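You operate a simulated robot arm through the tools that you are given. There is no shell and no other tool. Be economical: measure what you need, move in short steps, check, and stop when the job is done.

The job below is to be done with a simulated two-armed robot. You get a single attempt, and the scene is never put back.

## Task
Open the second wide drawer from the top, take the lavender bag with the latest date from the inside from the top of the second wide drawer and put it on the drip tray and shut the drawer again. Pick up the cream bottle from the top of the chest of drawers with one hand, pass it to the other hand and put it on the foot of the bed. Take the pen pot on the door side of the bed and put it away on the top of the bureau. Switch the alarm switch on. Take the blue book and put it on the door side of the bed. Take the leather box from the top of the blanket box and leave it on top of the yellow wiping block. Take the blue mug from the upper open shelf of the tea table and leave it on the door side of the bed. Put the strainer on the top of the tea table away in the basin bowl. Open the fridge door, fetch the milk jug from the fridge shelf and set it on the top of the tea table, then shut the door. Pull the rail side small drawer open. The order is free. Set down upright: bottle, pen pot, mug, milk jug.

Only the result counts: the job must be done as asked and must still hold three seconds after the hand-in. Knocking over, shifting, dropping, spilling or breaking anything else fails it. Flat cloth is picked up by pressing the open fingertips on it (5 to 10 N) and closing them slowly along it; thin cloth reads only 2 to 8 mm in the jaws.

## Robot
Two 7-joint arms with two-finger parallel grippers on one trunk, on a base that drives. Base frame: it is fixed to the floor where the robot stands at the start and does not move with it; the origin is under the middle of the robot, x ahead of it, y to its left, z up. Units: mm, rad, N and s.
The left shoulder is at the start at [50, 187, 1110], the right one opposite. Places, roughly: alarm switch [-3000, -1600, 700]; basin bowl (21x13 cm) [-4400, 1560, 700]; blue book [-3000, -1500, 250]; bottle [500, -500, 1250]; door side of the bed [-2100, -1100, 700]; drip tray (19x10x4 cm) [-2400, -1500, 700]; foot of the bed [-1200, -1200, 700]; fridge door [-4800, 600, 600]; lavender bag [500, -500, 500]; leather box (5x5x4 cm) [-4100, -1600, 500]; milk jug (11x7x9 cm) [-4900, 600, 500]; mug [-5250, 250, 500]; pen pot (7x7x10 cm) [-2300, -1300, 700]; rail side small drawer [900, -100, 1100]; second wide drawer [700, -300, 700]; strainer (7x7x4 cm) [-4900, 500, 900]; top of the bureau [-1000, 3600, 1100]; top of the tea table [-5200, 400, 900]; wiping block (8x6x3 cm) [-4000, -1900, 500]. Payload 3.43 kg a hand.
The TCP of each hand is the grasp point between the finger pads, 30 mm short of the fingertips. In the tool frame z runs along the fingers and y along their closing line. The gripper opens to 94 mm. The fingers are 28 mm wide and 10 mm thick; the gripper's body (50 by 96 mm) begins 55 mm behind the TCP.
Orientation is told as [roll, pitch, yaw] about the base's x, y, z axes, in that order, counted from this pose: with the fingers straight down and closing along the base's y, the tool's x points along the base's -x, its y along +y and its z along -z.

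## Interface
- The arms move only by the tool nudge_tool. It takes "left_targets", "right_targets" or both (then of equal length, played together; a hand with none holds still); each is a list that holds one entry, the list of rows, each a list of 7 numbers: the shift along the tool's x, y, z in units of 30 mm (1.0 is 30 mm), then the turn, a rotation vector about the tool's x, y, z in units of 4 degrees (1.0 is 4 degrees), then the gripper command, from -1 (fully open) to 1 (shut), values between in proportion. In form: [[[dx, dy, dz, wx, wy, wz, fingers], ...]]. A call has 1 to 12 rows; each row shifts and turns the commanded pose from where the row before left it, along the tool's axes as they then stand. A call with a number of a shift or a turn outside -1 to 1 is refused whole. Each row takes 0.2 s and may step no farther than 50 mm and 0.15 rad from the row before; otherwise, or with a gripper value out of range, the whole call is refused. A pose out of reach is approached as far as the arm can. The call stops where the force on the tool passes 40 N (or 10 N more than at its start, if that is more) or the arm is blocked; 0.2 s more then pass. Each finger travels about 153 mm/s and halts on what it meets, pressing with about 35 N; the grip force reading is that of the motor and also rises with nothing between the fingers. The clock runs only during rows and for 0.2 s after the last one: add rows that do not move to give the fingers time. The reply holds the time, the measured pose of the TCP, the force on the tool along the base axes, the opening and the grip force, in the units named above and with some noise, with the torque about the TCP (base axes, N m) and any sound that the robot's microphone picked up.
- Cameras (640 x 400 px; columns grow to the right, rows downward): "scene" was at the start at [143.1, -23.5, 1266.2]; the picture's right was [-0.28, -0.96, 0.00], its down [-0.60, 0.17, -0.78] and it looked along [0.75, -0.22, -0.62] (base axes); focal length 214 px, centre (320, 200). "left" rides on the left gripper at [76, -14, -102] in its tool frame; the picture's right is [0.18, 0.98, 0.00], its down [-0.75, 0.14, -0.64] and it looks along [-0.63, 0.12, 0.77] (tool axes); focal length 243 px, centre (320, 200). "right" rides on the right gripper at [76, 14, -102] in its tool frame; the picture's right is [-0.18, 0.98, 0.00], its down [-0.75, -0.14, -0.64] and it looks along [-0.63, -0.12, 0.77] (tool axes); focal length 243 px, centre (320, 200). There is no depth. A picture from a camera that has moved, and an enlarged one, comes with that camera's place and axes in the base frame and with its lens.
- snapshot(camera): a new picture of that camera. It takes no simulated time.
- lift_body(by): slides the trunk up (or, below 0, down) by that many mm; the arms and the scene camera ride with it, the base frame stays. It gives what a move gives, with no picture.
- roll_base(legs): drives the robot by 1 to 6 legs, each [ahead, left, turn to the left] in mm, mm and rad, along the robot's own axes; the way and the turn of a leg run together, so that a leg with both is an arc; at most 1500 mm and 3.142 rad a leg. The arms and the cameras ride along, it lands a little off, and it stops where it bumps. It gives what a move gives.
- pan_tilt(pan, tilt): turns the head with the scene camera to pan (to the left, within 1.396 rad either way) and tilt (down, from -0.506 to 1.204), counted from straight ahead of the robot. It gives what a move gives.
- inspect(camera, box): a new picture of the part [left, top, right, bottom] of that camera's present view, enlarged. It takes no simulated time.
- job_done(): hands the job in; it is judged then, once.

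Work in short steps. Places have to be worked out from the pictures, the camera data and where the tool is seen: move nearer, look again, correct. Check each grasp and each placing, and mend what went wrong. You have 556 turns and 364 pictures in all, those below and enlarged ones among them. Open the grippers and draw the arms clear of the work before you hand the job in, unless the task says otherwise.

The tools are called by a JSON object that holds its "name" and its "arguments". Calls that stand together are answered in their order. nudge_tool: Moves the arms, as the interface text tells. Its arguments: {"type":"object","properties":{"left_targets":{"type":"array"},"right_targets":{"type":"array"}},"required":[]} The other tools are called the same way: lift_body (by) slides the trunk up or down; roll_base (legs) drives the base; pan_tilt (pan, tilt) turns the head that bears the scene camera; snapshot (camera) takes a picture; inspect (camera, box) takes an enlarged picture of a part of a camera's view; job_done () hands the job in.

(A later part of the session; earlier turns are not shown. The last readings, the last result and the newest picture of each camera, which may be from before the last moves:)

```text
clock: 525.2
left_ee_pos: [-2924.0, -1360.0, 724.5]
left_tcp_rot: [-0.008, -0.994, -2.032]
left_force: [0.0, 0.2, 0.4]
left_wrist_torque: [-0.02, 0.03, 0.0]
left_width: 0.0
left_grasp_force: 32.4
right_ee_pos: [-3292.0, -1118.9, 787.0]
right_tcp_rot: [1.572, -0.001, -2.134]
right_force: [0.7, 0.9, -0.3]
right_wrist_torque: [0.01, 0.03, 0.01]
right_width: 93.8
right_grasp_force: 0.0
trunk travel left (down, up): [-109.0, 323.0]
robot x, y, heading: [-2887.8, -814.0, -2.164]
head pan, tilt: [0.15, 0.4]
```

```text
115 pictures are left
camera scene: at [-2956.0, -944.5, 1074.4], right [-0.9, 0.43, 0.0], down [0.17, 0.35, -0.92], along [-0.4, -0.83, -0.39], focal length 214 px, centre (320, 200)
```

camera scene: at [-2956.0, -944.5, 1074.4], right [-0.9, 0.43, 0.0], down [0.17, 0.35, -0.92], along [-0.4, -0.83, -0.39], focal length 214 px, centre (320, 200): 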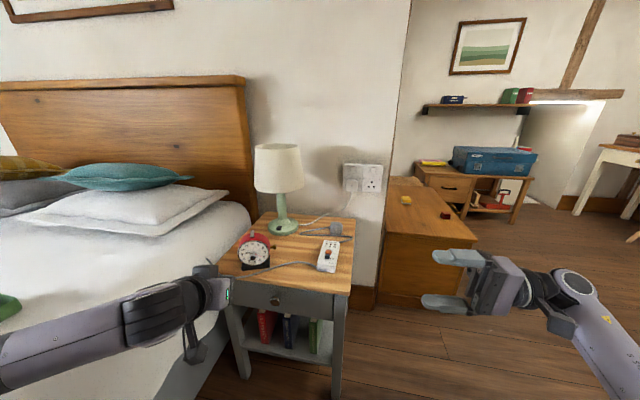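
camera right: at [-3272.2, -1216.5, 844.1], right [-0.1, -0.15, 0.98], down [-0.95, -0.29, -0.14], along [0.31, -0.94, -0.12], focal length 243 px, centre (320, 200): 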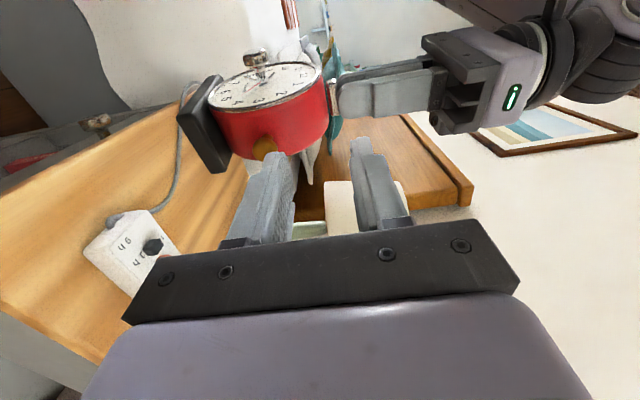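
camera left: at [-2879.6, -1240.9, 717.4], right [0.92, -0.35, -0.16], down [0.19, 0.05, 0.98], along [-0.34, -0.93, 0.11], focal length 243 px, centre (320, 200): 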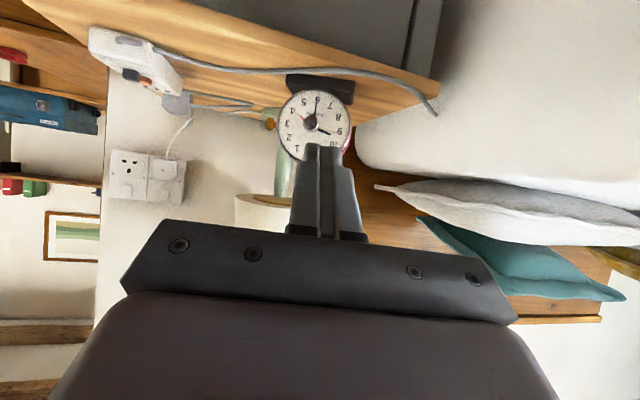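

The fist is lined up with the clock. I approach the knob's head and then push it straight back gently in 10 mm steps.

{"name": "nudge_tool", "arguments": {"left_targets": [[[-0.03, 0, 0.905, 0, 0, 0, 1], [-0.03, 0, 0.905, 0, 0, 0, 1], [-0.03, 0, 0.905, 0, 0, 0, 1], [-0.03, 0, 0.905, 0, 0, 0, 1], [0, 0, 0, 0, 0, 0, 1]]]}}

{"name": "inspect", "arguments": {"camera": "left", "box": [240, 60, 400, 200]}}

```text
clock: 526.4
left_ee_pos: [-2966.0, -1444.3, 670.9]
left_tcp_rot: [-0.008, -0.993, -2.03]
left_force: [0.1, 0.4, -0.4]
left_wrist_torque: [0.03, 0.04, 0.0]
left_width: 0.0
left_grasp_force: 32.9
right_ee_pos: [-3292.3, -1119.2, 787.5]
right_tcp_rot: [1.572, -0.003, -2.135]
right_force: [-0.3, 0.1, 0.1]
right_wrist_torque: [-0.01, 0.03, -0.01]
right_width: 94.0
right_grasp_force: 0.0
trunk travel left (down, up): [-109.0, 323.0]
robot x, y, heading: [-2883.1, -813.7, -2.163]
head pan, tilt: [0.15, 0.4]
```

```text
2.86 times, centred on (320, 130) of left
camera zoom: at [-2921.2, -1324.1, 663.8], right [0.92, -0.35, -0.16], down [0.19, 0.05, 0.98], along [-0.34, -0.93, 0.11], focal length 693 px, centre (320, 400)
```

zoom: 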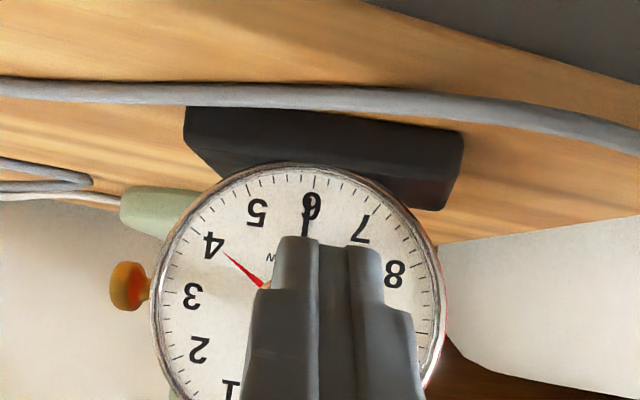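

{"name": "nudge_tool", "arguments": {"left_targets": [[[-0.13, -0.11, 0.28, 0, 0, 0, 1], [-0.181, 0, 0.279, 0, 0, 0, 1], [-0.181, 0, 0.279, 0, 0, 0, 1], [-0.181, 0, 0.279, 0, 0, 0, 1], [0, 0, 0, 0, 0, 0, 1]]]}}

{"name": "inspect", "arguments": {"camera": "scene", "box": [215, 215, 295, 285]}}

```text
clock: 527.6
left_ee_pos: [-2985.4, -1476.2, 668.4]
left_tcp_rot: [-0.01, -0.995, -2.032]
left_force: [0.5, 0.4, 0.5]
left_wrist_torque: [0.01, -0.01, 0.01]
left_width: 0.0
left_grasp_force: 33.0
right_ee_pos: [-3292.0, -1118.1, 788.4]
right_tcp_rot: [1.57, -0.001, -2.135]
right_force: [0.9, 0.4, 0.2]
right_wrist_torque: [0.03, 0.04, -0.01]
right_width: 94.1
right_grasp_force: 0.0
trunk travel left (down, up): [-109.0, 323.0]
robot x, y, heading: [-2881.7, -810.4, -2.169]
head pan, tilt: [0.15, 0.4]
```

```text
5.71 times, centred on (255, 250) of scene
camera zoom: at [-2956.0, -944.5, 1074.4], right [-0.9, 0.43, 0.0], down [0.17, 0.35, -0.92], along [-0.4, -0.83, -0.39], focal length 1226 px, centre (691, -86)
```

zoom: 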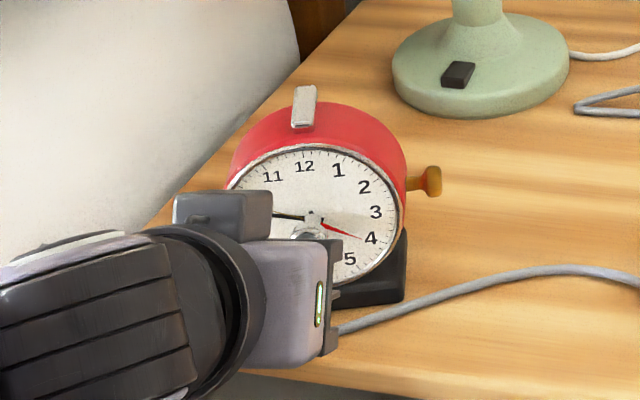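

{"name": "nudge_tool", "arguments": {"left_targets": [[[-0.181, 0, 0.279, 0, 0, 0, 1], [-0.181, 0, 0.279, 0, 0, 0, 1], [-0.181, 0, 0.279, 0, 0, 0, 1], [0, 0, 0, 0, 0, 0, 1]]]}}

{"name": "inspect", "arguments": {"camera": "scene", "box": [215, 215, 295, 285]}}

```text
clock: 528.6
left_ee_pos: [-2998.8, -1504.3, 667.6]
left_tcp_rot: [-0.009, -0.995, -2.033]
left_force: [0.6, 1.8, 1.5]
left_wrist_torque: [0.0, -0.01, -0.04]
left_width: 0.0
left_grasp_force: 32.2
right_ee_pos: [-3289.9, -1117.3, 787.6]
right_tcp_rot: [1.572, -0.001, -2.135]
right_force: [-0.4, 0.4, 0.4]
right_wrist_torque: [0.0, 0.0, 0.02]
right_width: 94.1
right_grasp_force: 0.1
trunk travel left (down, up): [-109.0, 323.0]
robot x, y, heading: [-2884.6, -814.2, -2.165]
head pan, tilt: [0.15, 0.4]
```

```text
5.71 times, centred on (255, 250) of scene
camera zoom: at [-2956.0, -944.3, 1074.4], right [-0.9, 0.43, 0.0], down [0.17, 0.35, -0.92], along [-0.4, -0.83, -0.39], focal length 1226 px, centre (691, -86)
```

zoom: 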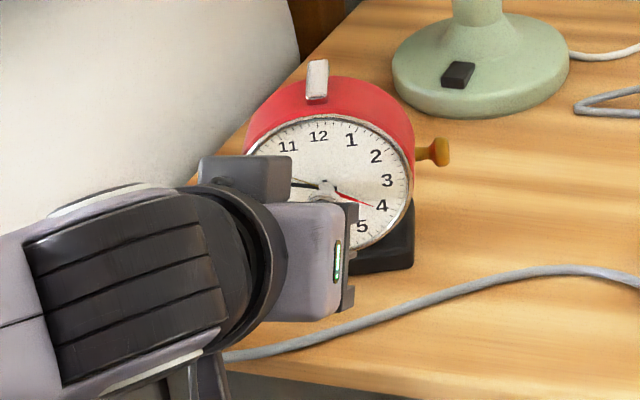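

The clock slid back ~27 mm, drifting slightly right. I push ~12 mm more with a slight leftward component.

{"name": "nudge_tool", "arguments": {"left_targets": [[[-0.12, 0.12, 0.19, 0, 0, 0, 1], [-0.12, 0.12, 0.19, 0, 0, 0, 1], [0, 0, 0, 0, 0, 0, 1], [0.3, 0, -0.6, 0, 0, 0, 1], [0.4, -0.5, -0.9, 0, 0, 0, 1], [-0.5, -1, -0.9, 0, 0, 0, 1], [-0.8, -1, -0.6, 0, 0, 0, 1], [-0.8, -1, -0.6, 0, 0, 0, 1], [-0.8, -0.5, -0.6, 0, 0, 0, 1]]]}}

{"name": "inspect", "arguments": {"camera": "scene", "box": [215, 215, 295, 285]}}

```text
clock: 530.6
left_ee_pos: [-3074.0, -1406.0, 793.1]
left_tcp_rot: [-0.005, -0.992, -2.033]
left_force: [0.1, 0.2, -0.2]
left_wrist_torque: [0.02, 0.0, 0.03]
left_width: 0.0
left_grasp_force: 32.9
right_ee_pos: [-3290.9, -1118.9, 787.3]
right_tcp_rot: [1.569, -0.003, -2.133]
right_force: [0.5, 0.2, -0.2]
right_wrist_torque: [0.01, 0.03, -0.01]
right_width: 94.1
right_grasp_force: 0.0
trunk travel left (down, up): [-109.0, 323.0]
robot x, y, heading: [-2884.4, -812.6, -2.169]
head pan, tilt: [0.15, 0.4]
```

```text
5.71 times, centred on (255, 250) of scene
camera zoom: at [-2956.0, -944.5, 1074.3], right [-0.9, 0.43, 0.0], down [0.17, 0.35, -0.92], along [-0.4, -0.83, -0.39], focal length 1226 px, centre (691, -86)
```

zoom: 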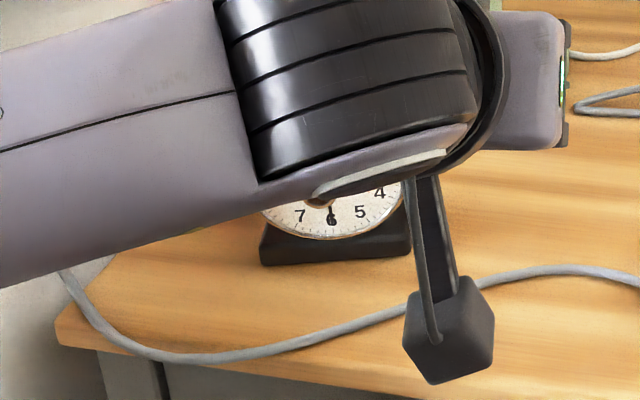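

The clock is back near its place. Next the blue book: it stands at about (-3095,-1545), z 156–334, reachable with the left hand pointing forward. I retract the left hand, set its yaw/pitch, and turn the right hand back to pointing down.

{"name": "nudge_tool", "arguments": {"left_targets": [[[0.61, 0.67, -0.93, 0, 0, 0, 1], [0.61, 0.67, -0.93, 0, 0, 0, 1], [0.61, 0.67, -0.93, 0, 0, 0, 1], [0, 0, 0, 0.82, 0, 0.54, -1], [0, 0, 0, 0.82, 0, 0.54, -1], [0, 0, 0, 0, -0.8, 0, -1], [0, 0, 0, 0, -0.8, 0, -1], [0, 0, 0, 0, -0.8, 0, -1], [0, 0, 0, 0, 0, 0, -1], [0, 0, 0, 0, 0, 0, -1], [0, 0, 0, 0, 0, 0, -1], [0, 0, 0, 0, 0, 0, -1]]], "right_targets": [[[0, 0, -0.5, 1, 0, 0, -1], [0, 0, -0.5, 1, 0, 0, -1], [0, 0, -0.5, 1, 0, 0, -1], [0, 0, 0, 1, 0, 0, -1], [0, 0, 0, 1, 0, 0, -1], [0, 0, 0, 1, 0, 0, -1], [0, 0, 0, 1, 0, 0, -1], [0, 0, 0, 1, 0, 0, -1], [0, 0, 0, 1, 0, 0, -1], [0, 0, 0, 1, 0, 0, -1], [0, 0, 0, 1, 0, 0, -1], [0, 0, 0, 1, 0, 0, -1]]]}}

{"name": "nudge_tool", "arguments": {"right_targets": [[[0, 0, 0, 1, 0, 0, -1], [0, 0, 0, 1, 0, 0, -1], [0, 0, 0, 1, 0, 0, -1], [0, 0, 0, 1, 0, 0, -1], [0, 0, 0, 1, 0, 0, -1], [0, 0, 0, 1, 0, 0, -1], [0, 0, 0, 1, 0, 0, -1], [0, 0, 0, 1, 0, 0, -1], [0, 0, 0, 1, 0, 0, -1], [0, 0, 0, 1, 0, 0, -1], [0, 0, 0, 0.5, 0, 0, -1], [0, 0, -1, 0, 0, 0, -1]]]}}

{"name": "pan_tilt", "arguments": {"pan": 0.2, "tilt": 0.7}}

{"name": "snapshot", "arguments": {"camera": "scene"}}

```text
clock: 533.2
left_ee_pos: [-2973.9, -1342.9, 791.4]
left_tcp_rot: [-0.01, -1.161, -2.167]
left_force: [-0.5, 0.1, 0.9]
left_wrist_torque: [0.0, -0.03, 0.05]
left_width: 94.1
left_grasp_force: 0.1
right_ee_pos: [-3328.9, -1092.8, 791.0]
right_tcp_rot: [0.731, -0.002, -2.134]
right_force: [1.3, 0.0, -0.5]
right_wrist_torque: [0.01, 0.01, -0.03]
right_width: 94.0
right_grasp_force: 0.1
trunk travel left (down, up): [-109.0, 323.0]
robot x, y, heading: [-2882.4, -812.2, -2.168]
head pan, tilt: [0.15, 0.4]
```

```text
clock: 535.8
left_ee_pos: [-2975.0, -1342.1, 792.0]
left_tcp_rot: [-0.012, -1.163, -2.169]
left_force: [0.8, -0.2, 0.7]
left_wrist_torque: [0.03, 0.02, 0.02]
left_width: 93.7
left_grasp_force: 0.0
right_ee_pos: [-3329.1, -1093.0, 822.4]
right_tcp_rot: [-0.001, -0.001, -2.135]
right_force: [0.0, -0.7, -0.1]
right_wrist_torque: [-0.03, -0.01, -0.01]
right_width: 94.0
right_grasp_force: 0.1
trunk travel left (down, up): [-109.0, 323.0]
robot x, y, heading: [-2884.6, -813.3, -2.167]
head pan, tilt: [0.15, 0.4]
```

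```text
clock: 536.6
left_ee_pos: [-2973.3, -1341.8, 791.6]
left_tcp_rot: [-0.011, -1.161, -2.167]
left_force: [-0.8, -0.3, 0.3]
left_wrist_torque: [0.01, 0.0, 0.0]
left_width: 94.1
left_grasp_force: 0.0
right_ee_pos: [-3329.5, -1092.7, 822.8]
right_tcp_rot: [0.0, -0.002, -2.133]
right_force: [0.0, 0.3, -0.6]
right_wrist_torque: [0.01, 0.01, -0.01]
right_width: 93.7
right_grasp_force: 0.1
trunk travel left (down, up): [-109.0, 323.0]
robot x, y, heading: [-2889.5, -813.0, -2.166]
head pan, tilt: [0.201, 0.7]
```

```text
110 pictures are left
camera scene: at [-2948.8, -939.3, 1047.6], right [-0.92, 0.39, 0.0], down [0.25, 0.59, -0.77], along [-0.29, -0.71, -0.64], focal length 214 px, centre (320, 200)
```

scene: 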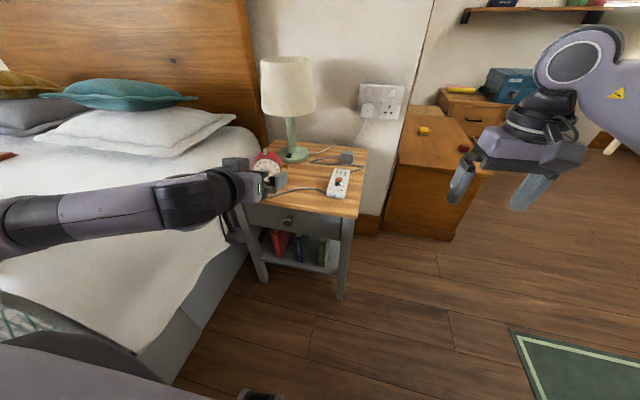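

The left elbow would hit the bed at that height, so I'll use the right hand with the robot turned left. First I put the left hand back into a high, downward pose.

{"name": "nudge_tool", "arguments": {"left_targets": [[[-0.9, 0, -0.4, 0, 0, 0, -1], [-0.9, 0, -0.4, 0, 0, 0, -1], [-0.9, 0, -0.4, 0, 1, 0, -1], [-0.8, 0, -0.4, 0, 1, 0, -1], [0, 0, 0, 0, 1, 0, -1], [0, 0, 0, 0, 1, 0, -1], [0, 0, 0, 0, 1, 0, -1], [0, 0, 0, 0, 1, 0, -1], [0, 0, 0, 0, 1, 0, -1], [0, 0, 0, 0, 1, 0, -1], [0, 0, 0, 0, 1, 0, -1], [0, 0, 0, 0, 1, 0, -1]]]}}

{"name": "nudge_tool", "arguments": {"left_targets": [[[0, 0, 0, 0, 1, 0, -1], [0, 0, 0, 0, 1, 0, -1], [0, 0, 0, 0, 1, 0, -1], [0, 0, 0, 0, 1, 0, -1], [0, 0, 0, 0, 1, 0, -1], [0, 0, 0, 0, 1, 0, -1], [0, 0, 0, 0, 0.6, 0, -1], [0, 0, -1, 0, 0, 0, -1], [0, 0, -1, 0, 0, 0, -1]]]}}

{"name": "roll_base", "arguments": {"legs": [[60, -140, 0], [0, 0, 0.766]]}}

{"name": "snapshot", "arguments": {"camera": "scene"}}

```text
clock: 539.2
left_ee_pos: [-2973.3, -1341.2, 907.8]
left_tcp_rot: [-0.003, -0.461, -2.177]
left_force: [0.4, 0.9, 0.9]
left_wrist_torque: [-0.02, -0.02, -0.02]
left_width: 94.2
left_grasp_force: 0.1
right_ee_pos: [-3328.7, -1092.8, 822.6]
right_tcp_rot: [0.0, -0.002, -2.135]
right_force: [0.0, 0.1, -0.7]
right_wrist_torque: [-0.02, -0.02, -0.03]
right_width: 93.9
right_grasp_force: 0.1
trunk travel left (down, up): [-109.0, 323.0]
robot x, y, heading: [-2886.8, -811.0, -2.168]
head pan, tilt: [0.201, 0.7]
```

```text
clock: 541.2
left_ee_pos: [-2972.6, -1340.3, 966.4]
left_tcp_rot: [-0.003, -0.004, -2.177]
left_force: [-0.2, -0.6, 0.5]
left_wrist_torque: [-0.01, 0.02, 0.01]
left_width: 93.9
left_grasp_force: 0.0
right_ee_pos: [-3328.4, -1092.6, 822.3]
right_tcp_rot: [0.0, -0.002, -2.136]
right_force: [0.7, 0.2, 0.4]
right_wrist_torque: [0.01, 0.01, -0.01]
right_width: 94.0
right_grasp_force: 0.1
trunk travel left (down, up): [-109.0, 323.0]
robot x, y, heading: [-2882.4, -816.3, -2.164]
head pan, tilt: [0.201, 0.7]
```

```text
clock: 544.6
left_ee_pos: [-2723.8, -1218.1, 966.2]
left_tcp_rot: [-0.005, -0.003, -1.389]
left_force: [0.3, -0.1, -0.5]
left_wrist_torque: [0.0, 0.02, 0.0]
left_width: 94.0
left_grasp_force: 0.1
right_ee_pos: [-3150.4, -1294.8, 822.0]
right_tcp_rot: [0.001, -0.002, -1.348]
right_force: [0.9, 0.0, 0.4]
right_wrist_torque: [-0.01, 0.0, 0.01]
right_width: 94.1
right_grasp_force: 0.0
trunk travel left (down, up): [-109.0, 323.0]
robot x, y, heading: [-3037.7, -784.3, -1.378]
head pan, tilt: [0.201, 0.7]
```

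```text
109 pictures are left
camera scene: at [-2991.4, -918.0, 1047.5], right [-0.92, -0.38, 0.0], down [-0.25, 0.6, -0.76], along [0.29, -0.71, -0.64], focal length 214 px, centre (320, 200)
```

scene: 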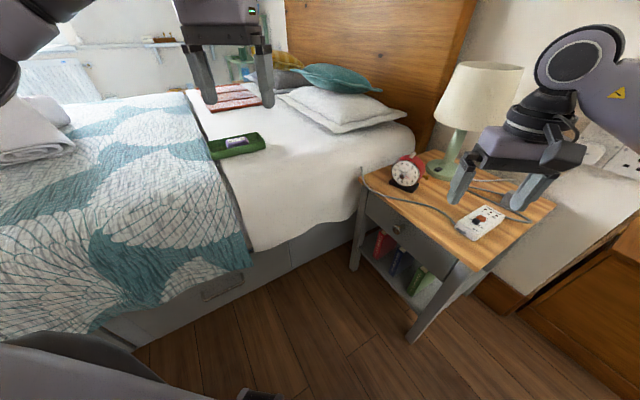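

The table's shelf faces me at an angle now. I move the right hand in front of the shelf, yaw it 0.6 rad to the right, and start pitching it forward.

{"name": "nudge_tool", "arguments": {"right_targets": [[[-0.5, 1, 0, 0, 0, 0, -1], [-0.5, 1, 0, 0, 0, 0, -1], [-0.5, 1, 0, 0, 0, 0, -1], [-0.5, 1, 0, 0, 0, 1, -1], [0, 0, 0, 0, 0, 1, -1], [0, 0, 0, 0, 0, 1, -1], [0, 0, 0, 0, 0, 1, -1], [0, 0, 0, 0, 0, 1, -1], [0, 0, 0, 0, 0, 1, -1], [0, 0, 0, 0, 0, 1, -1], [0, 0, 0, 0, 0, 1, -1], [0, 0, 0, 0, 0, 0.6, -1]]]}}

{"name": "nudge_tool", "arguments": {"right_targets": [[[0, 0, 0, 0, -1, 0, -1], [0, 0, 0, 0, -1, 0, -1], [0, 0, 0, 0, -1, 0, -1], [0, 0, 0, 0, -1, 0, -1], [0, 0, 0, 0, -1, 0, -1], [0, 0, 0, 0, -1, 0, -1], [0, 0, 0, 0, -1, 0, -1], [0, 0, 0, 0, -1, 0, -1], [0, 0, 0, 0, -1, 0, -1], [0, 0, 0, 0, -1, 0, -1], [0, 0, 0, 0, -1, 0, -1], [0, 0, 0, 0, -1, 0, -1]]]}}

{"name": "nudge_tool", "arguments": {"right_targets": [[[0.6, 0, 0.3, 0, -1, 0, -1], [0.7, 0, 0.3, 0, -1, 0, -1], [0.8, 0, 0.3, 0, -1, 0, -1], [0.9, 0, 0.3, 0, -1, 0, -1], [0.9, 0, 0.3, 0, -1, 0, -1], [0.9, 0, 0.3, 0, -1, 0, -1], [0.9, 0, 0.3, 0, 0, 0, -1]]]}}

```text
clock: 547.2
left_ee_pos: [-2724.0, -1217.3, 965.3]
left_tcp_rot: [-0.003, -0.004, -1.389]
left_force: [0.6, -0.1, -0.7]
left_wrist_torque: [0.03, -0.04, -0.02]
left_width: 94.0
left_grasp_force: 0.1
right_ee_pos: [-3021.8, -1325.7, 821.5]
right_tcp_rot: [-0.001, -0.001, -1.948]
right_force: [-0.4, 1.0, -0.6]
right_wrist_torque: [0.01, 0.01, 0.01]
right_width: 94.1
right_grasp_force: 0.1
trunk travel left (down, up): [-109.0, 323.0]
robot x, y, heading: [-3035.1, -785.9, -1.382]
head pan, tilt: [0.201, 0.7]
```

```text
clock: 549.8
left_ee_pos: [-2725.3, -1215.4, 966.8]
left_tcp_rot: [-0.003, -0.003, -1.391]
left_force: [0.2, -0.6, -0.7]
left_wrist_torque: [-0.02, 0.0, 0.01]
left_width: 94.1
left_grasp_force: 0.1
right_ee_pos: [-3020.3, -1326.8, 822.5]
right_tcp_rot: [0.0, -0.841, -1.949]
right_force: [0.4, 0.4, -0.4]
right_wrist_torque: [-0.01, 0.02, 0.01]
right_width: 94.0
right_grasp_force: 0.0
trunk travel left (down, up): [-109.0, 323.0]
robot x, y, heading: [-3035.2, -779.5, -1.379]
head pan, tilt: [0.201, 0.7]
```

```text
clock: 551.4
left_ee_pos: [-2725.2, -1215.6, 966.5]
left_tcp_rot: [-0.003, -0.004, -1.389]
left_force: [-1.1, -0.9, -0.1]
left_wrist_torque: [-0.02, 0.0, -0.02]
left_width: 93.8
left_grasp_force: 0.1
right_ee_pos: [-3011.7, -1299.7, 643.0]
right_tcp_rot: [0.005, -1.261, -1.951]
right_force: [-0.4, 0.4, -0.1]
right_wrist_torque: [-0.01, -0.01, -0.01]
right_width: 94.4
right_grasp_force: 0.0
trunk travel left (down, up): [-109.0, 323.0]
robot x, y, heading: [-3041.3, -781.0, -1.383]
head pan, tilt: [0.201, 0.7]
```

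The right hand points forward (72°) as needed. I lower the trunk and then the hand to shelf height, and look.

{"name": "lift_body", "arguments": {"by": -105}}

{"name": "nudge_tool", "arguments": {"right_targets": [[[0.95, 0, 0.305, 0, 0, 0, -1], [0.95, 0, 0.305, 0, 0, 0, -1], [0.95, 0, 0.305, 0, 0, 0, -1], [0.95, 0, 0.305, 0, 0, 0, -1], [0.95, 0, 0.305, 0, 0, 0, -1], [0.95, 0, 0.305, 0, 0, 0, -1], [0.95, 0, 0.305, 0, 0, 0, -1], [0.95, 0, 0.305, 0, 0, 0, -1]]]}}

{"name": "snapshot", "arguments": {"camera": "right"}}

{"name": "snapshot", "arguments": {"camera": "scene"}}

```text
clock: 552.8
left_ee_pos: [-2723.5, -1216.2, 861.5]
left_tcp_rot: [-0.003, -0.001, -1.389]
left_force: [-0.1, 0.6, -0.2]
left_wrist_torque: [0.0, -0.02, 0.03]
left_width: 94.2
left_grasp_force: 0.0
right_ee_pos: [-3011.9, -1301.0, 538.7]
right_tcp_rot: [0.003, -1.259, -1.949]
right_force: [-0.7, -0.4, 0.0]
right_wrist_torque: [0.05, -0.02, 0.01]
right_width: 93.8
right_grasp_force: 0.1
trunk travel left (down, up): [-4.0, 428.0]
robot x, y, heading: [-3040.1, -780.0, -1.376]
head pan, tilt: [0.201, 0.7]
```

```text
clock: 554.7
left_ee_pos: [-2724.3, -1216.3, 860.3]
left_tcp_rot: [-0.003, -0.003, -1.389]
left_force: [-0.7, -0.5, 0.5]
left_wrist_torque: [-0.02, 0.01, 0.02]
left_width: 94.0
left_grasp_force: 0.1
right_ee_pos: [-3100.2, -1347.6, 323.3]
right_tcp_rot: [-0.249, -1.332, -1.811]
right_force: [-1.0, 0.0, 0.1]
right_wrist_torque: [-0.04, -0.01, 0.0]
right_width: 94.2
right_grasp_force: 0.2
right hand out of reach, approached as far as the arm can: row 8
trunk travel left (down, up): [-4.0, 428.0]
robot x, y, heading: [-3034.2, -782.7, -1.376]
head pan, tilt: [0.201, 0.7]
stopped in row 8 (right hand): the arm was blocked; the commanded pose is now the measured one
```

```text
108 pictures are left
camera right: at [-3034.6, -1247.7, 271.5], right [0.86, -0.5, 0.12], down [0.13, 0.44, 0.89], along [-0.5, -0.74, 0.45], focal length 243 px, centre (320, 200)
```

right: 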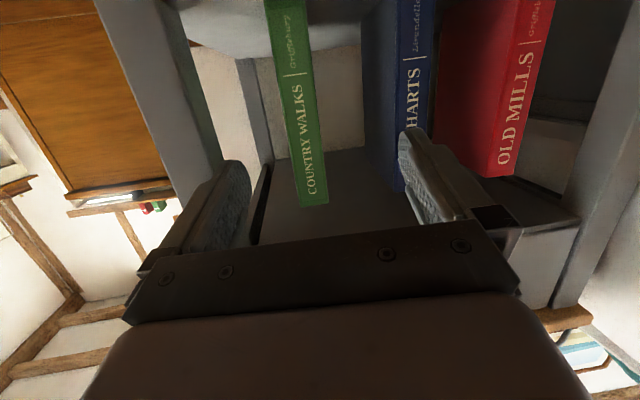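

```text
107 pictures are left
camera scene: at [-2991.6, -918.1, 942.5], right [-0.92, -0.38, 0.0], down [-0.25, 0.6, -0.76], along [0.29, -0.71, -0.64], focal length 214 px, centre (320, 200)
```

scene: 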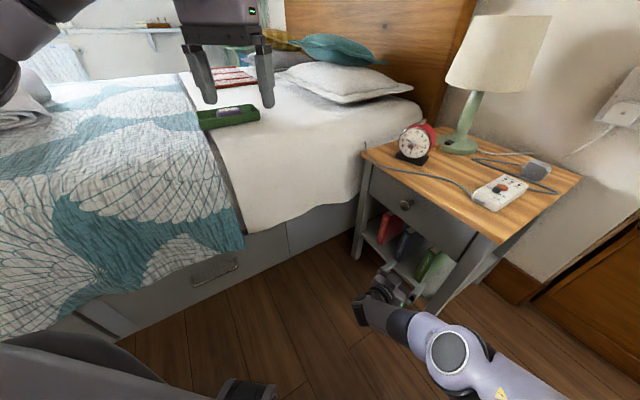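

The right camera sees the spines (inverted). I zoom both views to locate the blue book precisely.

{"name": "inspect", "arguments": {"camera": "scene", "box": [345, 200, 475, 310]}}

{"name": "inspect", "arguments": {"camera": "right", "box": [240, 0, 560, 220]}}

```text
3.64 times, centred on (410, 255) of scene
camera zoom: at [-2991.6, -918.1, 942.5], right [-0.92, -0.38, 0.0], down [-0.25, 0.6, -0.76], along [0.29, -0.71, -0.64], focal length 780 px, centre (-7, 0)
```

zoom: 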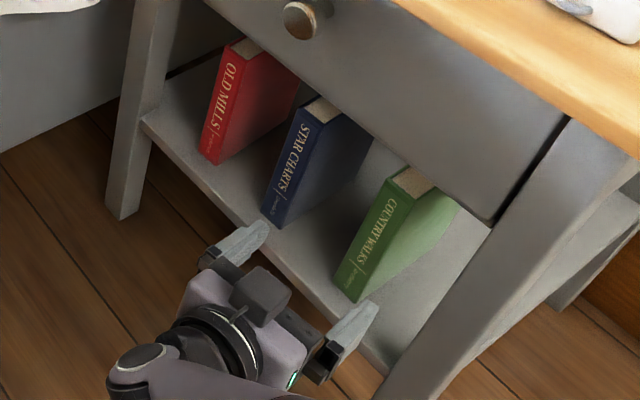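

```text
1.82 times, centred on (400, 110) of right
camera zoom: at [-3034.6, -1247.7, 271.5], right [0.86, -0.5, 0.12], down [0.13, 0.44, 0.89], along [-0.5, -0.74, 0.45], focal length 441 px, centre (174, 364)
```

zoom: 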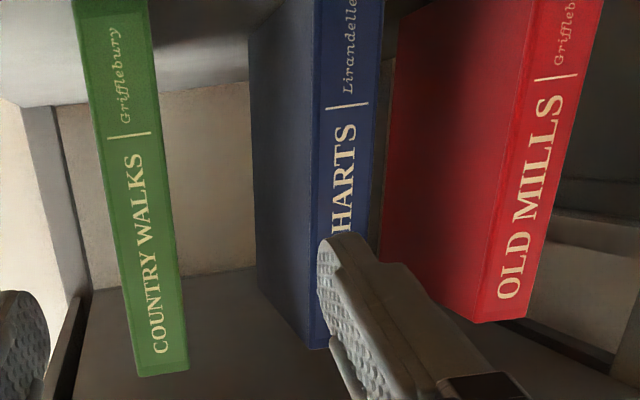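

Blue book: spine about (-3087,-1500), z 214–395. The hand is at the right height but 83 mm too far right; I shift the base accordingly and look again.

{"name": "roll_base", "arguments": {"legs": [[52, 65, 0]]}}

{"name": "snapshot", "arguments": {"camera": "right"}}

```text
clock: 555.7
left_ee_pos: [-2651.2, -1253.6, 861.1]
left_tcp_rot: [-0.003, -0.002, -1.392]
left_force: [0.2, -0.2, -0.6]
left_wrist_torque: [-0.03, -0.02, -0.02]
left_width: 94.0
left_grasp_force: 0.0
right_ee_pos: [-3024.5, -1384.1, 323.2]
right_tcp_rot: [-0.25, -1.331, -1.814]
right_force: [0.3, -0.4, 0.3]
right_wrist_torque: [0.01, 0.03, -0.01]
right_width: 93.9
right_grasp_force: 0.2
trunk travel left (down, up): [-4.0, 428.0]
robot x, y, heading: [-2965.5, -819.0, -1.382]
head pan, tilt: [0.201, 0.7]
```

```text
104 pictures are left
camera right: at [-2959.8, -1284.2, 271.3], right [0.86, -0.5, 0.12], down [0.13, 0.44, 0.89], along [-0.5, -0.74, 0.44], focal length 243 px, centre (320, 200)
```

right: 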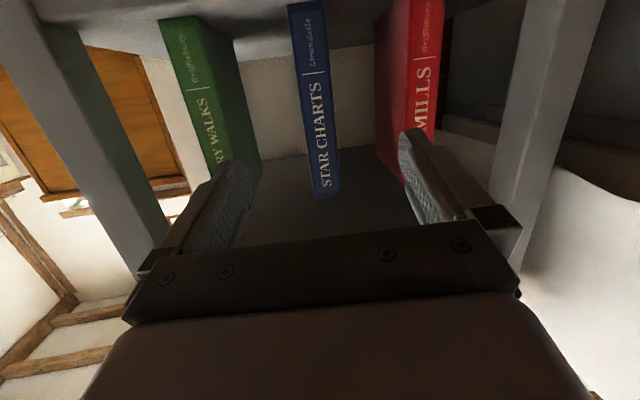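

The blue spine is centred between the jaws. I set the jaws to 50 mm and advance 90 mm along the pointing direction with the base, then check.

{"name": "nudge_tool", "arguments": {"right_targets": [[[0, -0.1, 0, 0, 0, 0, -0.064], [0, 0, 0, 0, 0, 0, -0.064], [0, 0, 0, 0, 0, 0, -0.064]]]}}

{"name": "roll_base", "arguments": {"legs": [[66, -54, 0]]}}

{"name": "snapshot", "arguments": {"camera": "right"}}

```text
clock: 556.5
left_ee_pos: [-2649.7, -1253.3, 861.1]
left_tcp_rot: [-0.004, -0.004, -1.394]
left_force: [-0.8, 0.1, 0.0]
left_wrist_torque: [-0.01, 0.01, 0.0]
left_width: 94.0
left_grasp_force: 0.0
right_ee_pos: [-3027.3, -1384.5, 324.7]
right_tcp_rot: [-0.25, -1.333, -1.813]
right_force: [1.0, -0.5, -0.5]
right_wrist_torque: [0.06, 0.0, 0.0]
right_width: 50.3
right_grasp_force: 0.0
trunk travel left (down, up): [-4.0, 428.0]
robot x, y, heading: [-2965.5, -819.7, -1.375]
head pan, tilt: [0.201, 0.7]
```

```text
clock: 557.6
left_ee_pos: [-2689.9, -1328.8, 861.4]
left_tcp_rot: [-0.003, -0.004, -1.392]
left_force: [0.2, 0.4, 0.4]
left_wrist_torque: [0.01, 0.01, -0.03]
left_width: 93.9
left_grasp_force: 0.0
right_ee_pos: [-3066.7, -1458.8, 323.6]
right_tcp_rot: [-0.251, -1.331, -1.813]
right_force: [0.2, 0.0, -0.8]
right_wrist_torque: [0.01, -0.01, 0.01]
right_width: 49.8
right_grasp_force: 0.2
trunk travel left (down, up): [-4.0, 428.0]
robot x, y, heading: [-3004.4, -895.3, -1.38]
head pan, tilt: [0.201, 0.7]
```

```text
103 pictures are left
camera right: at [-3001.4, -1358.6, 271.6], right [0.86, -0.5, 0.12], down [0.13, 0.44, 0.89], along [-0.5, -0.74, 0.44], focal length 243 px, centre (320, 200)
```

right: 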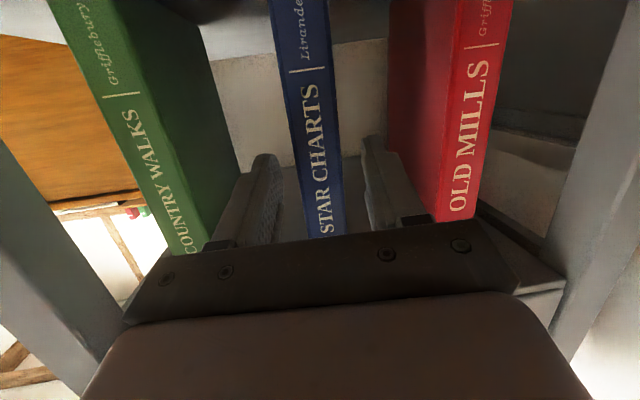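

Both fingers flank the blue spine with room. I advance 50 mm more.

{"name": "roll_base", "arguments": {"legs": [[38, -31, 0]]}}

{"name": "snapshot", "arguments": {"camera": "right"}}

```text
clock: 558.5
left_ee_pos: [-2714.3, -1370.6, 861.6]
left_tcp_rot: [-0.004, -0.004, -1.392]
left_force: [0.4, -0.4, 0.1]
left_wrist_torque: [0.03, -0.02, 0.0]
left_width: 93.8
left_grasp_force: 0.1
right_ee_pos: [-3091.5, -1500.1, 323.8]
right_tcp_rot: [-0.251, -1.332, -1.815]
right_force: [0.0, -1.2, 0.1]
right_wrist_torque: [0.03, -0.03, -0.01]
right_width: 50.2
right_grasp_force: 0.0
trunk travel left (down, up): [-4.0, 428.0]
robot x, y, heading: [-3024.7, -938.5, -1.383]
head pan, tilt: [0.201, 0.7]
```

```text
102 pictures are left
camera right: at [-3025.1, -1400.0, 271.6], right [0.86, -0.5, 0.12], down [0.13, 0.44, 0.89], along [-0.5, -0.74, 0.44], focal length 243 px, centre (320, 200)
```

right: 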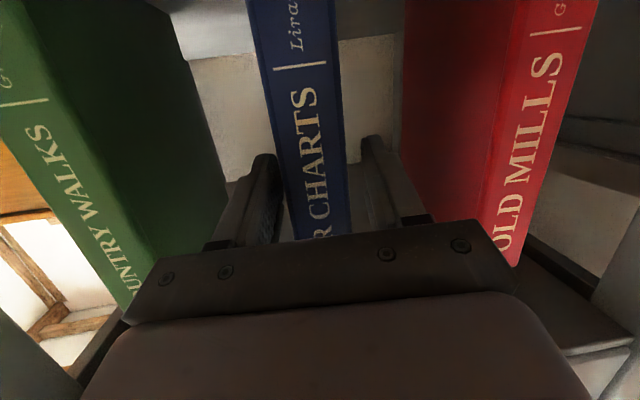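

The book is between the fingers. I close gently.

{"name": "nudge_tool", "arguments": {"right_targets": [[[0, 0, 0, 0, 0, 0, 0.3], [0, 0, 0, 0, 0, 0, 0.7], [0, 0, 0, 0, 0, 0, 0.8], [0, 0, 0, 0, 0, 0, 0.8]]]}}

{"name": "nudge_tool", "arguments": {"right_targets": [[[-0.25, 0, 0, 0, 0, 0, 0.8], [-0.25, 0, 0, 0, 0, 0, 0.8], [0, 0, 0, 0, 0, 0, 0.8]]]}}

{"name": "snapshot", "arguments": {"camera": "right"}}

```text
clock: 559.5
left_ee_pos: [-2713.9, -1369.5, 861.0]
left_tcp_rot: [-0.003, -0.005, -1.392]
left_force: [0.6, -0.7, 0.0]
left_wrist_torque: [-0.03, 0.0, -0.01]
left_width: 94.3
left_grasp_force: 0.0
right_ee_pos: [-3090.2, -1500.2, 324.3]
right_tcp_rot: [-0.248, -1.333, -1.815]
right_force: [0.1, 0.7, 3.1]
right_wrist_torque: [-0.17, 0.07, -0.18]
right_width: 34.3
right_grasp_force: 35.0
trunk travel left (down, up): [-4.0, 428.0]
robot x, y, heading: [-3027.9, -935.1, -1.383]
head pan, tilt: [0.201, 0.7]
```

```text
clock: 560.3
left_ee_pos: [-2714.2, -1371.6, 861.2]
left_tcp_rot: [-0.004, -0.003, -1.391]
left_force: [0.3, 0.5, 0.1]
left_wrist_torque: [-0.01, 0.0, 0.0]
left_width: 93.8
left_grasp_force: 0.0
right_ee_pos: [-3089.6, -1504.4, 338.6]
right_tcp_rot: [-0.249, -1.33, -1.814]
right_force: [-0.2, 0.4, -4.7]
right_wrist_torque: [0.15, -0.11, -0.01]
right_width: 34.0
right_grasp_force: 35.4
trunk travel left (down, up): [-4.0, 428.0]
robot x, y, heading: [-3024.4, -934.6, -1.382]
head pan, tilt: [0.201, 0.7]
```

```text
101 pictures are left
camera right: at [-3025.1, -1403.2, 285.9], right [0.86, -0.5, 0.12], down [0.13, 0.44, 0.89], along [-0.5, -0.75, 0.44], focal length 243 px, centre (320, 200)
```

right: 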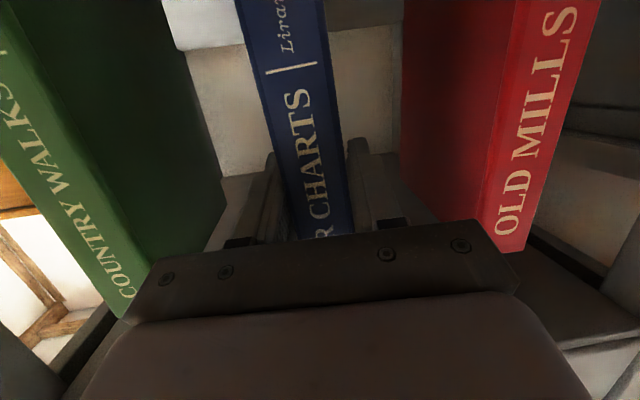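

The book is held and lifted 14 mm. I pull it straight out by driving back along the pointing direction.

{"name": "roll_base", "arguments": {"legs": [[-172, 140, 0]]}}

{"name": "snapshot", "arguments": {"camera": "right"}}

{"name": "snapshot", "arguments": {"camera": "scene"}}

```text
clock: 562.0
left_ee_pos: [-2609.6, -1172.5, 860.8]
left_tcp_rot: [-0.003, -0.004, -1.389]
left_force: [-0.8, 0.2, -0.7]
left_wrist_torque: [0.02, -0.04, 0.01]
left_width: 93.9
left_grasp_force: 0.0
right_ee_pos: [-2984.8, -1307.4, 337.1]
right_tcp_rot: [-0.249, -1.331, -1.812]
right_force: [0.5, -0.1, -3.2]
right_wrist_torque: [0.14, -0.08, 0.01]
right_width: 34.2
right_grasp_force: 34.9
trunk travel left (down, up): [-4.0, 428.0]
robot x, y, heading: [-2921.6, -739.3, -1.377]
head pan, tilt: [0.201, 0.7]
```

```text
100 pictures are left
camera right: at [-2919.5, -1207.0, 286.1], right [0.86, -0.5, 0.12], down [0.13, 0.44, 0.89], along [-0.5, -0.75, 0.44], focal length 243 px, centre (320, 200)
```

right: 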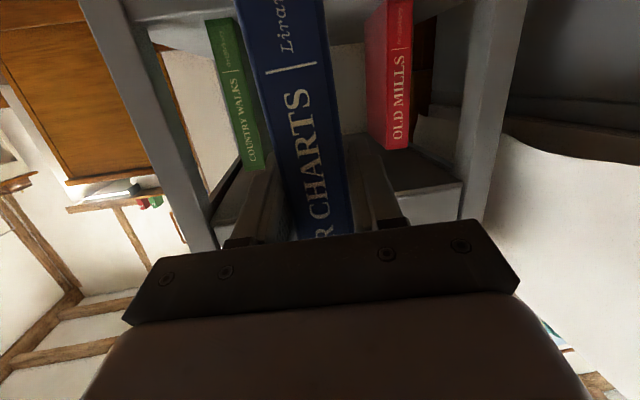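

```text
99 pictures are left
camera scene: at [-2875.5, -875.3, 942.4], right [-0.92, -0.38, 0.0], down [-0.25, 0.6, -0.76], along [0.29, -0.71, -0.64], focal length 214 px, centre (320, 200)
```

scene: 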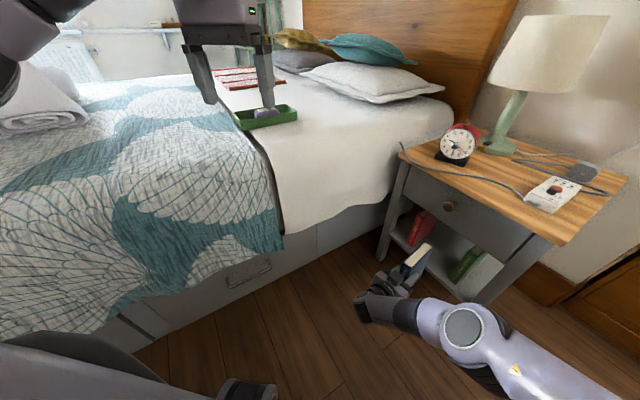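

Book is out; the red and green books still stand. I raise the trunk, back away, and roll the hand 90° so the book will lie flat.

{"name": "lift_body", "arguments": {"by": 400}}

{"name": "roll_base", "arguments": {"legs": [[-200, -200, 0]]}}

{"name": "nudge_tool", "arguments": {"right_targets": [[[0, 0, 0, 0, 0, 1, 0.8], [0, 0, 0, 0, 0, 1, 0.8], [0, 0, 0, 0, 0, 1, 0.8], [0, 0, 0, 0, 0, 1, 0.8], [0, 0, 0, 0, 0, 1, 0.8], [0, 0, 0, 0, 0, 1, 0.8], [0, 0, 0, 0, 0, 1, 0.8], [0, 0, 0, 0, 0, 1, 0.8], [0, 0, 0, 0, 0, 1, 0.8], [0, 0, 0, 0, 0, 1, 0.8], [0, 0, 0, 0, 0, 1, 0.8], [0, 0, 0, 0, 0, 1, 0.8]]]}}

{"name": "nudge_tool", "arguments": {"right_targets": [[[0, 0, 0, 0, 0, 1, 0.8], [0, 0, 0, 0, 0, 1, 0.8], [0, 0, 0, 0, 0, 1, 0.8], [0, 0, 0, 0, 0, 1, 0.8], [0, 0, 0, 0, 0, 1, 0.8], [0, 0, 0, 0, 0, 1, 0.8], [0, 0, 0, 0, 0, 1, 0.8], [0, 0, 0, 0, 0, 1, 0.8], [0, 0, 0, 0, 0, 0, 0.8]]]}}

```text
clock: 565.9
left_ee_pos: [-2607.4, -1173.5, 1259.9]
left_tcp_rot: [-0.006, -0.004, -1.387]
left_force: [0.0, 0.2, 0.9]
left_wrist_torque: [-0.01, 0.01, -0.03]
left_width: 94.2
left_grasp_force: 0.0
right_ee_pos: [-2983.9, -1306.9, 738.5]
right_tcp_rot: [-0.249, -1.33, -1.813]
right_force: [-0.1, -0.2, -4.4]
right_wrist_torque: [0.16, -0.06, 0.02]
right_width: 34.1
right_grasp_force: 35.2
trunk travel left (down, up): [-404.0, 28.0]
robot x, y, heading: [-2918.6, -737.4, -1.378]
head pan, tilt: [0.201, 0.7]
```

```text
clock: 567.8
left_ee_pos: [-2841.3, -1022.9, 1259.7]
left_tcp_rot: [-0.003, -0.004, -1.392]
left_force: [0.2, 0.3, 0.2]
left_wrist_torque: [0.0, -0.01, 0.02]
left_width: 94.2
left_grasp_force: 0.1
right_ee_pos: [-3218.4, -1156.5, 738.2]
right_tcp_rot: [-0.248, -1.332, -1.817]
right_force: [-0.7, 0.6, -3.4]
right_wrist_torque: [0.15, -0.1, 0.02]
right_width: 33.9
right_grasp_force: 35.4
trunk travel left (down, up): [-404.0, 28.0]
robot x, y, heading: [-3154.9, -585.8, -1.385]
head pan, tilt: [0.201, 0.7]
```

```text
clock: 570.4
left_ee_pos: [-2841.1, -1024.2, 1260.2]
left_tcp_rot: [-0.004, -0.003, -1.391]
left_force: [-0.1, 0.8, -0.1]
left_wrist_torque: [0.01, 0.02, -0.01]
left_width: 94.1
left_grasp_force: 0.2
right_ee_pos: [-3219.1, -1157.3, 738.3]
right_tcp_rot: [1.247, -0.766, 2.873]
right_force: [0.3, -0.4, -3.5]
right_wrist_torque: [0.16, -0.06, -0.02]
right_width: 34.2
right_grasp_force: 35.5
trunk travel left (down, up): [-404.0, 28.0]
robot x, y, heading: [-3153.2, -589.4, -1.381]
head pan, tilt: [0.201, 0.7]
```

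```text
clock: 572.4
left_ee_pos: [-2841.9, -1023.5, 1260.7]
left_tcp_rot: [-0.003, -0.004, -1.39]
left_force: [-0.4, -0.6, 1.0]
left_wrist_torque: [0.02, -0.02, 0.02]
left_width: 93.8
left_grasp_force: 0.1
right_ee_pos: [-3216.9, -1157.5, 737.1]
right_tcp_rot: [1.331, -0.227, 2.695]
right_force: [-0.3, 0.3, -4.1]
right_wrist_torque: [0.18, -0.07, 0.0]
right_width: 34.2
right_grasp_force: 34.9
trunk travel left (down, up): [-404.0, 28.0]
robot x, y, heading: [-3151.1, -589.1, -1.386]
head pan, tilt: [0.201, 0.7]
```

I finish levelling the book (roll 13°, pitch 13°) and raise it a little, then look.

{"name": "nudge_tool", "arguments": {"right_targets": [[[0, 0, 0, -1, 0, 1, 0.8], [0, 0, 0, -1, 0, 1, 0.8], [0, 0, 0, -1, 0, 1, 0.8], [0, 0, 0, -0.3, 0, 0.4, 0.8], [0, 1, 0, 0, 0, 0, 0.8], [0, 1, 0, 0, 0, 0, 0.8], [0, 0, 0, 0, 0, 0, 0.8]]]}}

{"name": "roll_base", "arguments": {"legs": [[0, 0, 0.776], [300, 381, 0]]}}

{"name": "pan_tilt", "arguments": {"pan": -0.2, "tilt": 0.6}}

{"name": "snapshot", "arguments": {"camera": "scene"}}

```text
clock: 574.2
left_ee_pos: [-2841.0, -1024.0, 1260.9]
left_tcp_rot: [-0.003, -0.005, -1.391]
left_force: [-0.2, 0.0, 0.3]
left_wrist_torque: [-0.04, -0.02, 0.02]
left_width: 94.0
left_grasp_force: 0.1
right_ee_pos: [-3272.5, -1181.3, 768.1]
right_tcp_rot: [1.635, -0.018, 2.612]
right_force: [0.0, 0.9, -4.2]
right_wrist_torque: [0.13, -0.11, 0.03]
right_width: 34.3
right_grasp_force: 35.1
right hand out of reach, approached as far as the arm can: row 3, 5, 6
trunk travel left (down, up): [-404.0, 28.0]
robot x, y, heading: [-3154.8, -588.7, -1.375]
head pan, tilt: [0.201, 0.7]
stopped in row 7 (right hand): the arm was blocked; the commanded pose is now the measured one
```

```text
clock: 579.0
left_ee_pos: [-2165.0, -577.3, 1260.6]
left_tcp_rot: [-0.003, -0.005, -0.648]
left_force: [0.1, -0.3, 0.4]
left_wrist_torque: [0.01, 0.01, -0.01]
left_width: 94.0
left_grasp_force: 0.0
right_ee_pos: [-2375.3, -983.1, 766.9]
right_tcp_rot: [1.635, -0.02, -2.928]
right_force: [-0.1, 0.5, -4.6]
right_wrist_torque: [0.19, 0.11, -0.01]
right_width: 34.3
right_grasp_force: 35.5
trunk travel left (down, up): [-404.0, 28.0]
robot x, y, heading: [-2690.8, -469.3, -0.639]
head pan, tilt: [0.201, 0.7]
```

```text
clock: 579.9
left_ee_pos: [-2166.5, -577.7, 1261.2]
left_tcp_rot: [-0.003, -0.003, -0.646]
left_force: [-0.1, 0.7, 0.0]
left_wrist_torque: [-0.02, -0.01, 0.01]
left_width: 94.0
left_grasp_force: 0.0
right_ee_pos: [-2375.6, -985.1, 767.1]
right_tcp_rot: [1.634, -0.019, -2.929]
right_force: [0.5, -0.6, -3.9]
right_wrist_torque: [0.16, 0.08, -0.03]
right_width: 34.0
right_grasp_force: 34.7
trunk travel left (down, up): [-404.0, 28.0]
robot x, y, heading: [-2691.3, -469.2, -0.637]
head pan, tilt: [-0.201, 0.6]
```

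```text
98 pictures are left
camera scene: at [-2580.8, -568.3, 1351.1], right [-0.74, -0.67, 0.0], down [-0.38, 0.42, -0.82], along [0.55, -0.61, -0.57], focal length 214 px, centre (320, 200)
```

scene: 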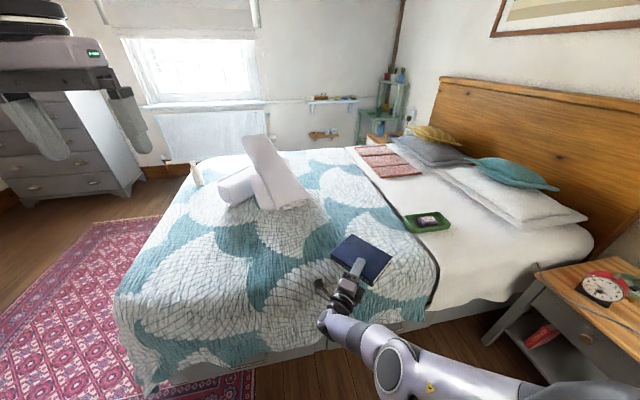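

The book is flat above the door side of the bed. I move 50 mm further in and lower the trunk 50 mm, then feel down.

{"name": "roll_base", "arguments": {"legs": [[50, 0, 0]]}}

{"name": "lift_body", "arguments": {"by": -48}}

{"name": "nudge_tool", "arguments": {"right_targets": [[[0, -0.2, 0, 0, 0, 0, 0.8], [0, -0.2, 0, 0, 0, 0, 0.8], [0, -0.2, 0, 0, 0, 0, 0.8], [0, -0.15, 0, 0, 0, 0, 0.8], [0, 0, 0, 0, 0, 0, 0.8]]]}}

{"name": "inspect", "arguments": {"camera": "scene", "box": [270, 190, 450, 330]}}

```text
clock: 580.8
left_ee_pos: [-2124.2, -605.9, 1260.6]
left_tcp_rot: [-0.004, -0.002, -0.646]
left_force: [0.5, -0.5, 0.5]
left_wrist_torque: [-0.05, 0.01, 0.01]
left_width: 93.8
left_grasp_force: 0.0
right_ee_pos: [-2334.1, -1013.7, 767.4]
right_tcp_rot: [1.632, -0.018, -2.927]
right_force: [-1.1, -1.0, -3.8]
right_wrist_torque: [0.15, 0.06, -0.04]
right_width: 34.0
right_grasp_force: 34.8
trunk travel left (down, up): [-404.0, 28.0]
robot x, y, heading: [-2648.0, -497.6, -0.637]
head pan, tilt: [-0.201, 0.6]
```

```text
clock: 581.7
left_ee_pos: [-2125.3, -605.9, 1213.1]
left_tcp_rot: [-0.004, -0.004, -0.646]
left_force: [0.2, 0.1, 0.5]
left_wrist_torque: [0.0, 0.01, 0.0]
left_width: 93.9
left_grasp_force: 0.1
right_ee_pos: [-2335.4, -1014.4, 718.6]
right_tcp_rot: [1.635, -0.02, -2.926]
right_force: [-0.6, -0.3, -3.9]
right_wrist_torque: [0.17, 0.06, 0.04]
right_width: 34.3
right_grasp_force: 35.2
trunk travel left (down, up): [-356.0, 76.0]
robot x, y, heading: [-2649.8, -497.4, -0.633]
head pan, tilt: [-0.201, 0.6]
```

```text
clock: 582.9
left_ee_pos: [-2125.7, -604.9, 1213.6]
left_tcp_rot: [-0.004, -0.002, -0.645]
left_force: [-0.8, 0.8, 0.0]
left_wrist_torque: [0.02, 0.01, 0.0]
left_width: 94.3
left_grasp_force: 0.0
right_ee_pos: [-2345.2, -1012.6, 708.7]
right_tcp_rot: [1.635, -0.019, -2.927]
right_force: [0.6, 0.9, -3.8]
right_wrist_torque: [0.2, 0.08, -0.03]
right_width: 34.3
right_grasp_force: 35.2
right hand out of reach, approached as far as the arm can: row 1, 2, 3, 4
trunk travel left (down, up): [-356.0, 76.0]
robot x, y, heading: [-2647.6, -496.7, -0.632]
head pan, tilt: [-0.201, 0.6]
```

```text
2.86 times, centred on (360, 260) of scene
camera zoom: at [-2540.8, -597.6, 1303.1], right [-0.74, -0.67, 0.0], down [-0.38, 0.42, -0.82], along [0.55, -0.61, -0.57], focal length 613 px, centre (206, 29)
```

zoom: 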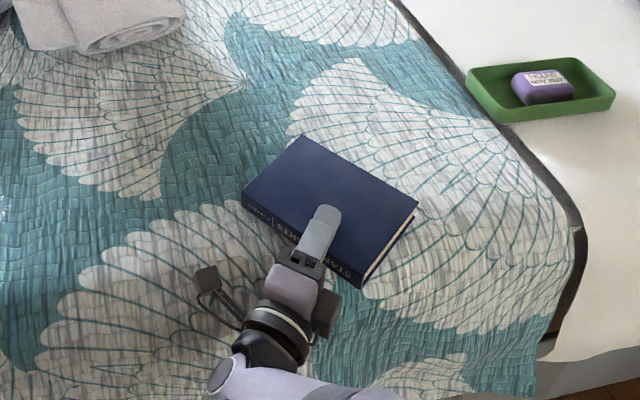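

The arm is at its limit, so I lower with the trunk in small steps, watching force.

{"name": "lift_body", "arguments": {"by": -10}}

{"name": "lift_body", "arguments": {"by": -8}}

```text
clock: 583.5
left_ee_pos: [-2126.5, -604.9, 1203.8]
left_tcp_rot: [-0.005, -0.006, -0.646]
left_force: [0.9, 1.1, 0.7]
left_wrist_torque: [-0.02, -0.01, 0.01]
left_width: 93.9
left_grasp_force: 0.1
right_ee_pos: [-2345.0, -1011.5, 702.8]
right_tcp_rot: [1.642, -0.018, -2.928]
right_force: [-7.1, 6.9, 10.2]
right_wrist_torque: [-0.06, -0.03, -0.1]
right_width: 34.1
right_grasp_force: 35.1
trunk travel left (down, up): [-346.0, 86.0]
robot x, y, heading: [-2650.0, -496.1, -0.642]
head pan, tilt: [-0.201, 0.6]
```

```text
clock: 584.0
left_ee_pos: [-2128.1, -602.1, 1196.2]
left_tcp_rot: [-0.006, -0.009, -0.645]
left_force: [-0.8, -0.3, 0.8]
left_wrist_torque: [0.01, 0.0, -0.01]
left_width: 94.1
left_grasp_force: 0.1
right_ee_pos: [-2345.3, -1010.8, 702.0]
right_tcp_rot: [1.663, -0.014, -2.935]
right_force: [-13.3, 14.5, 16.8]
right_wrist_torque: [-0.07, -0.01, -0.11]
right_width: 34.0
right_grasp_force: 34.9
trunk travel left (down, up): [-339.0, 93.0]
robot x, y, heading: [-2651.0, -498.6, -0.635]
head pan, tilt: [-0.201, 0.6]
stopped: the force on the tool passed its limit (the readings are from after the stop); the commanded pose is now the measured one
```

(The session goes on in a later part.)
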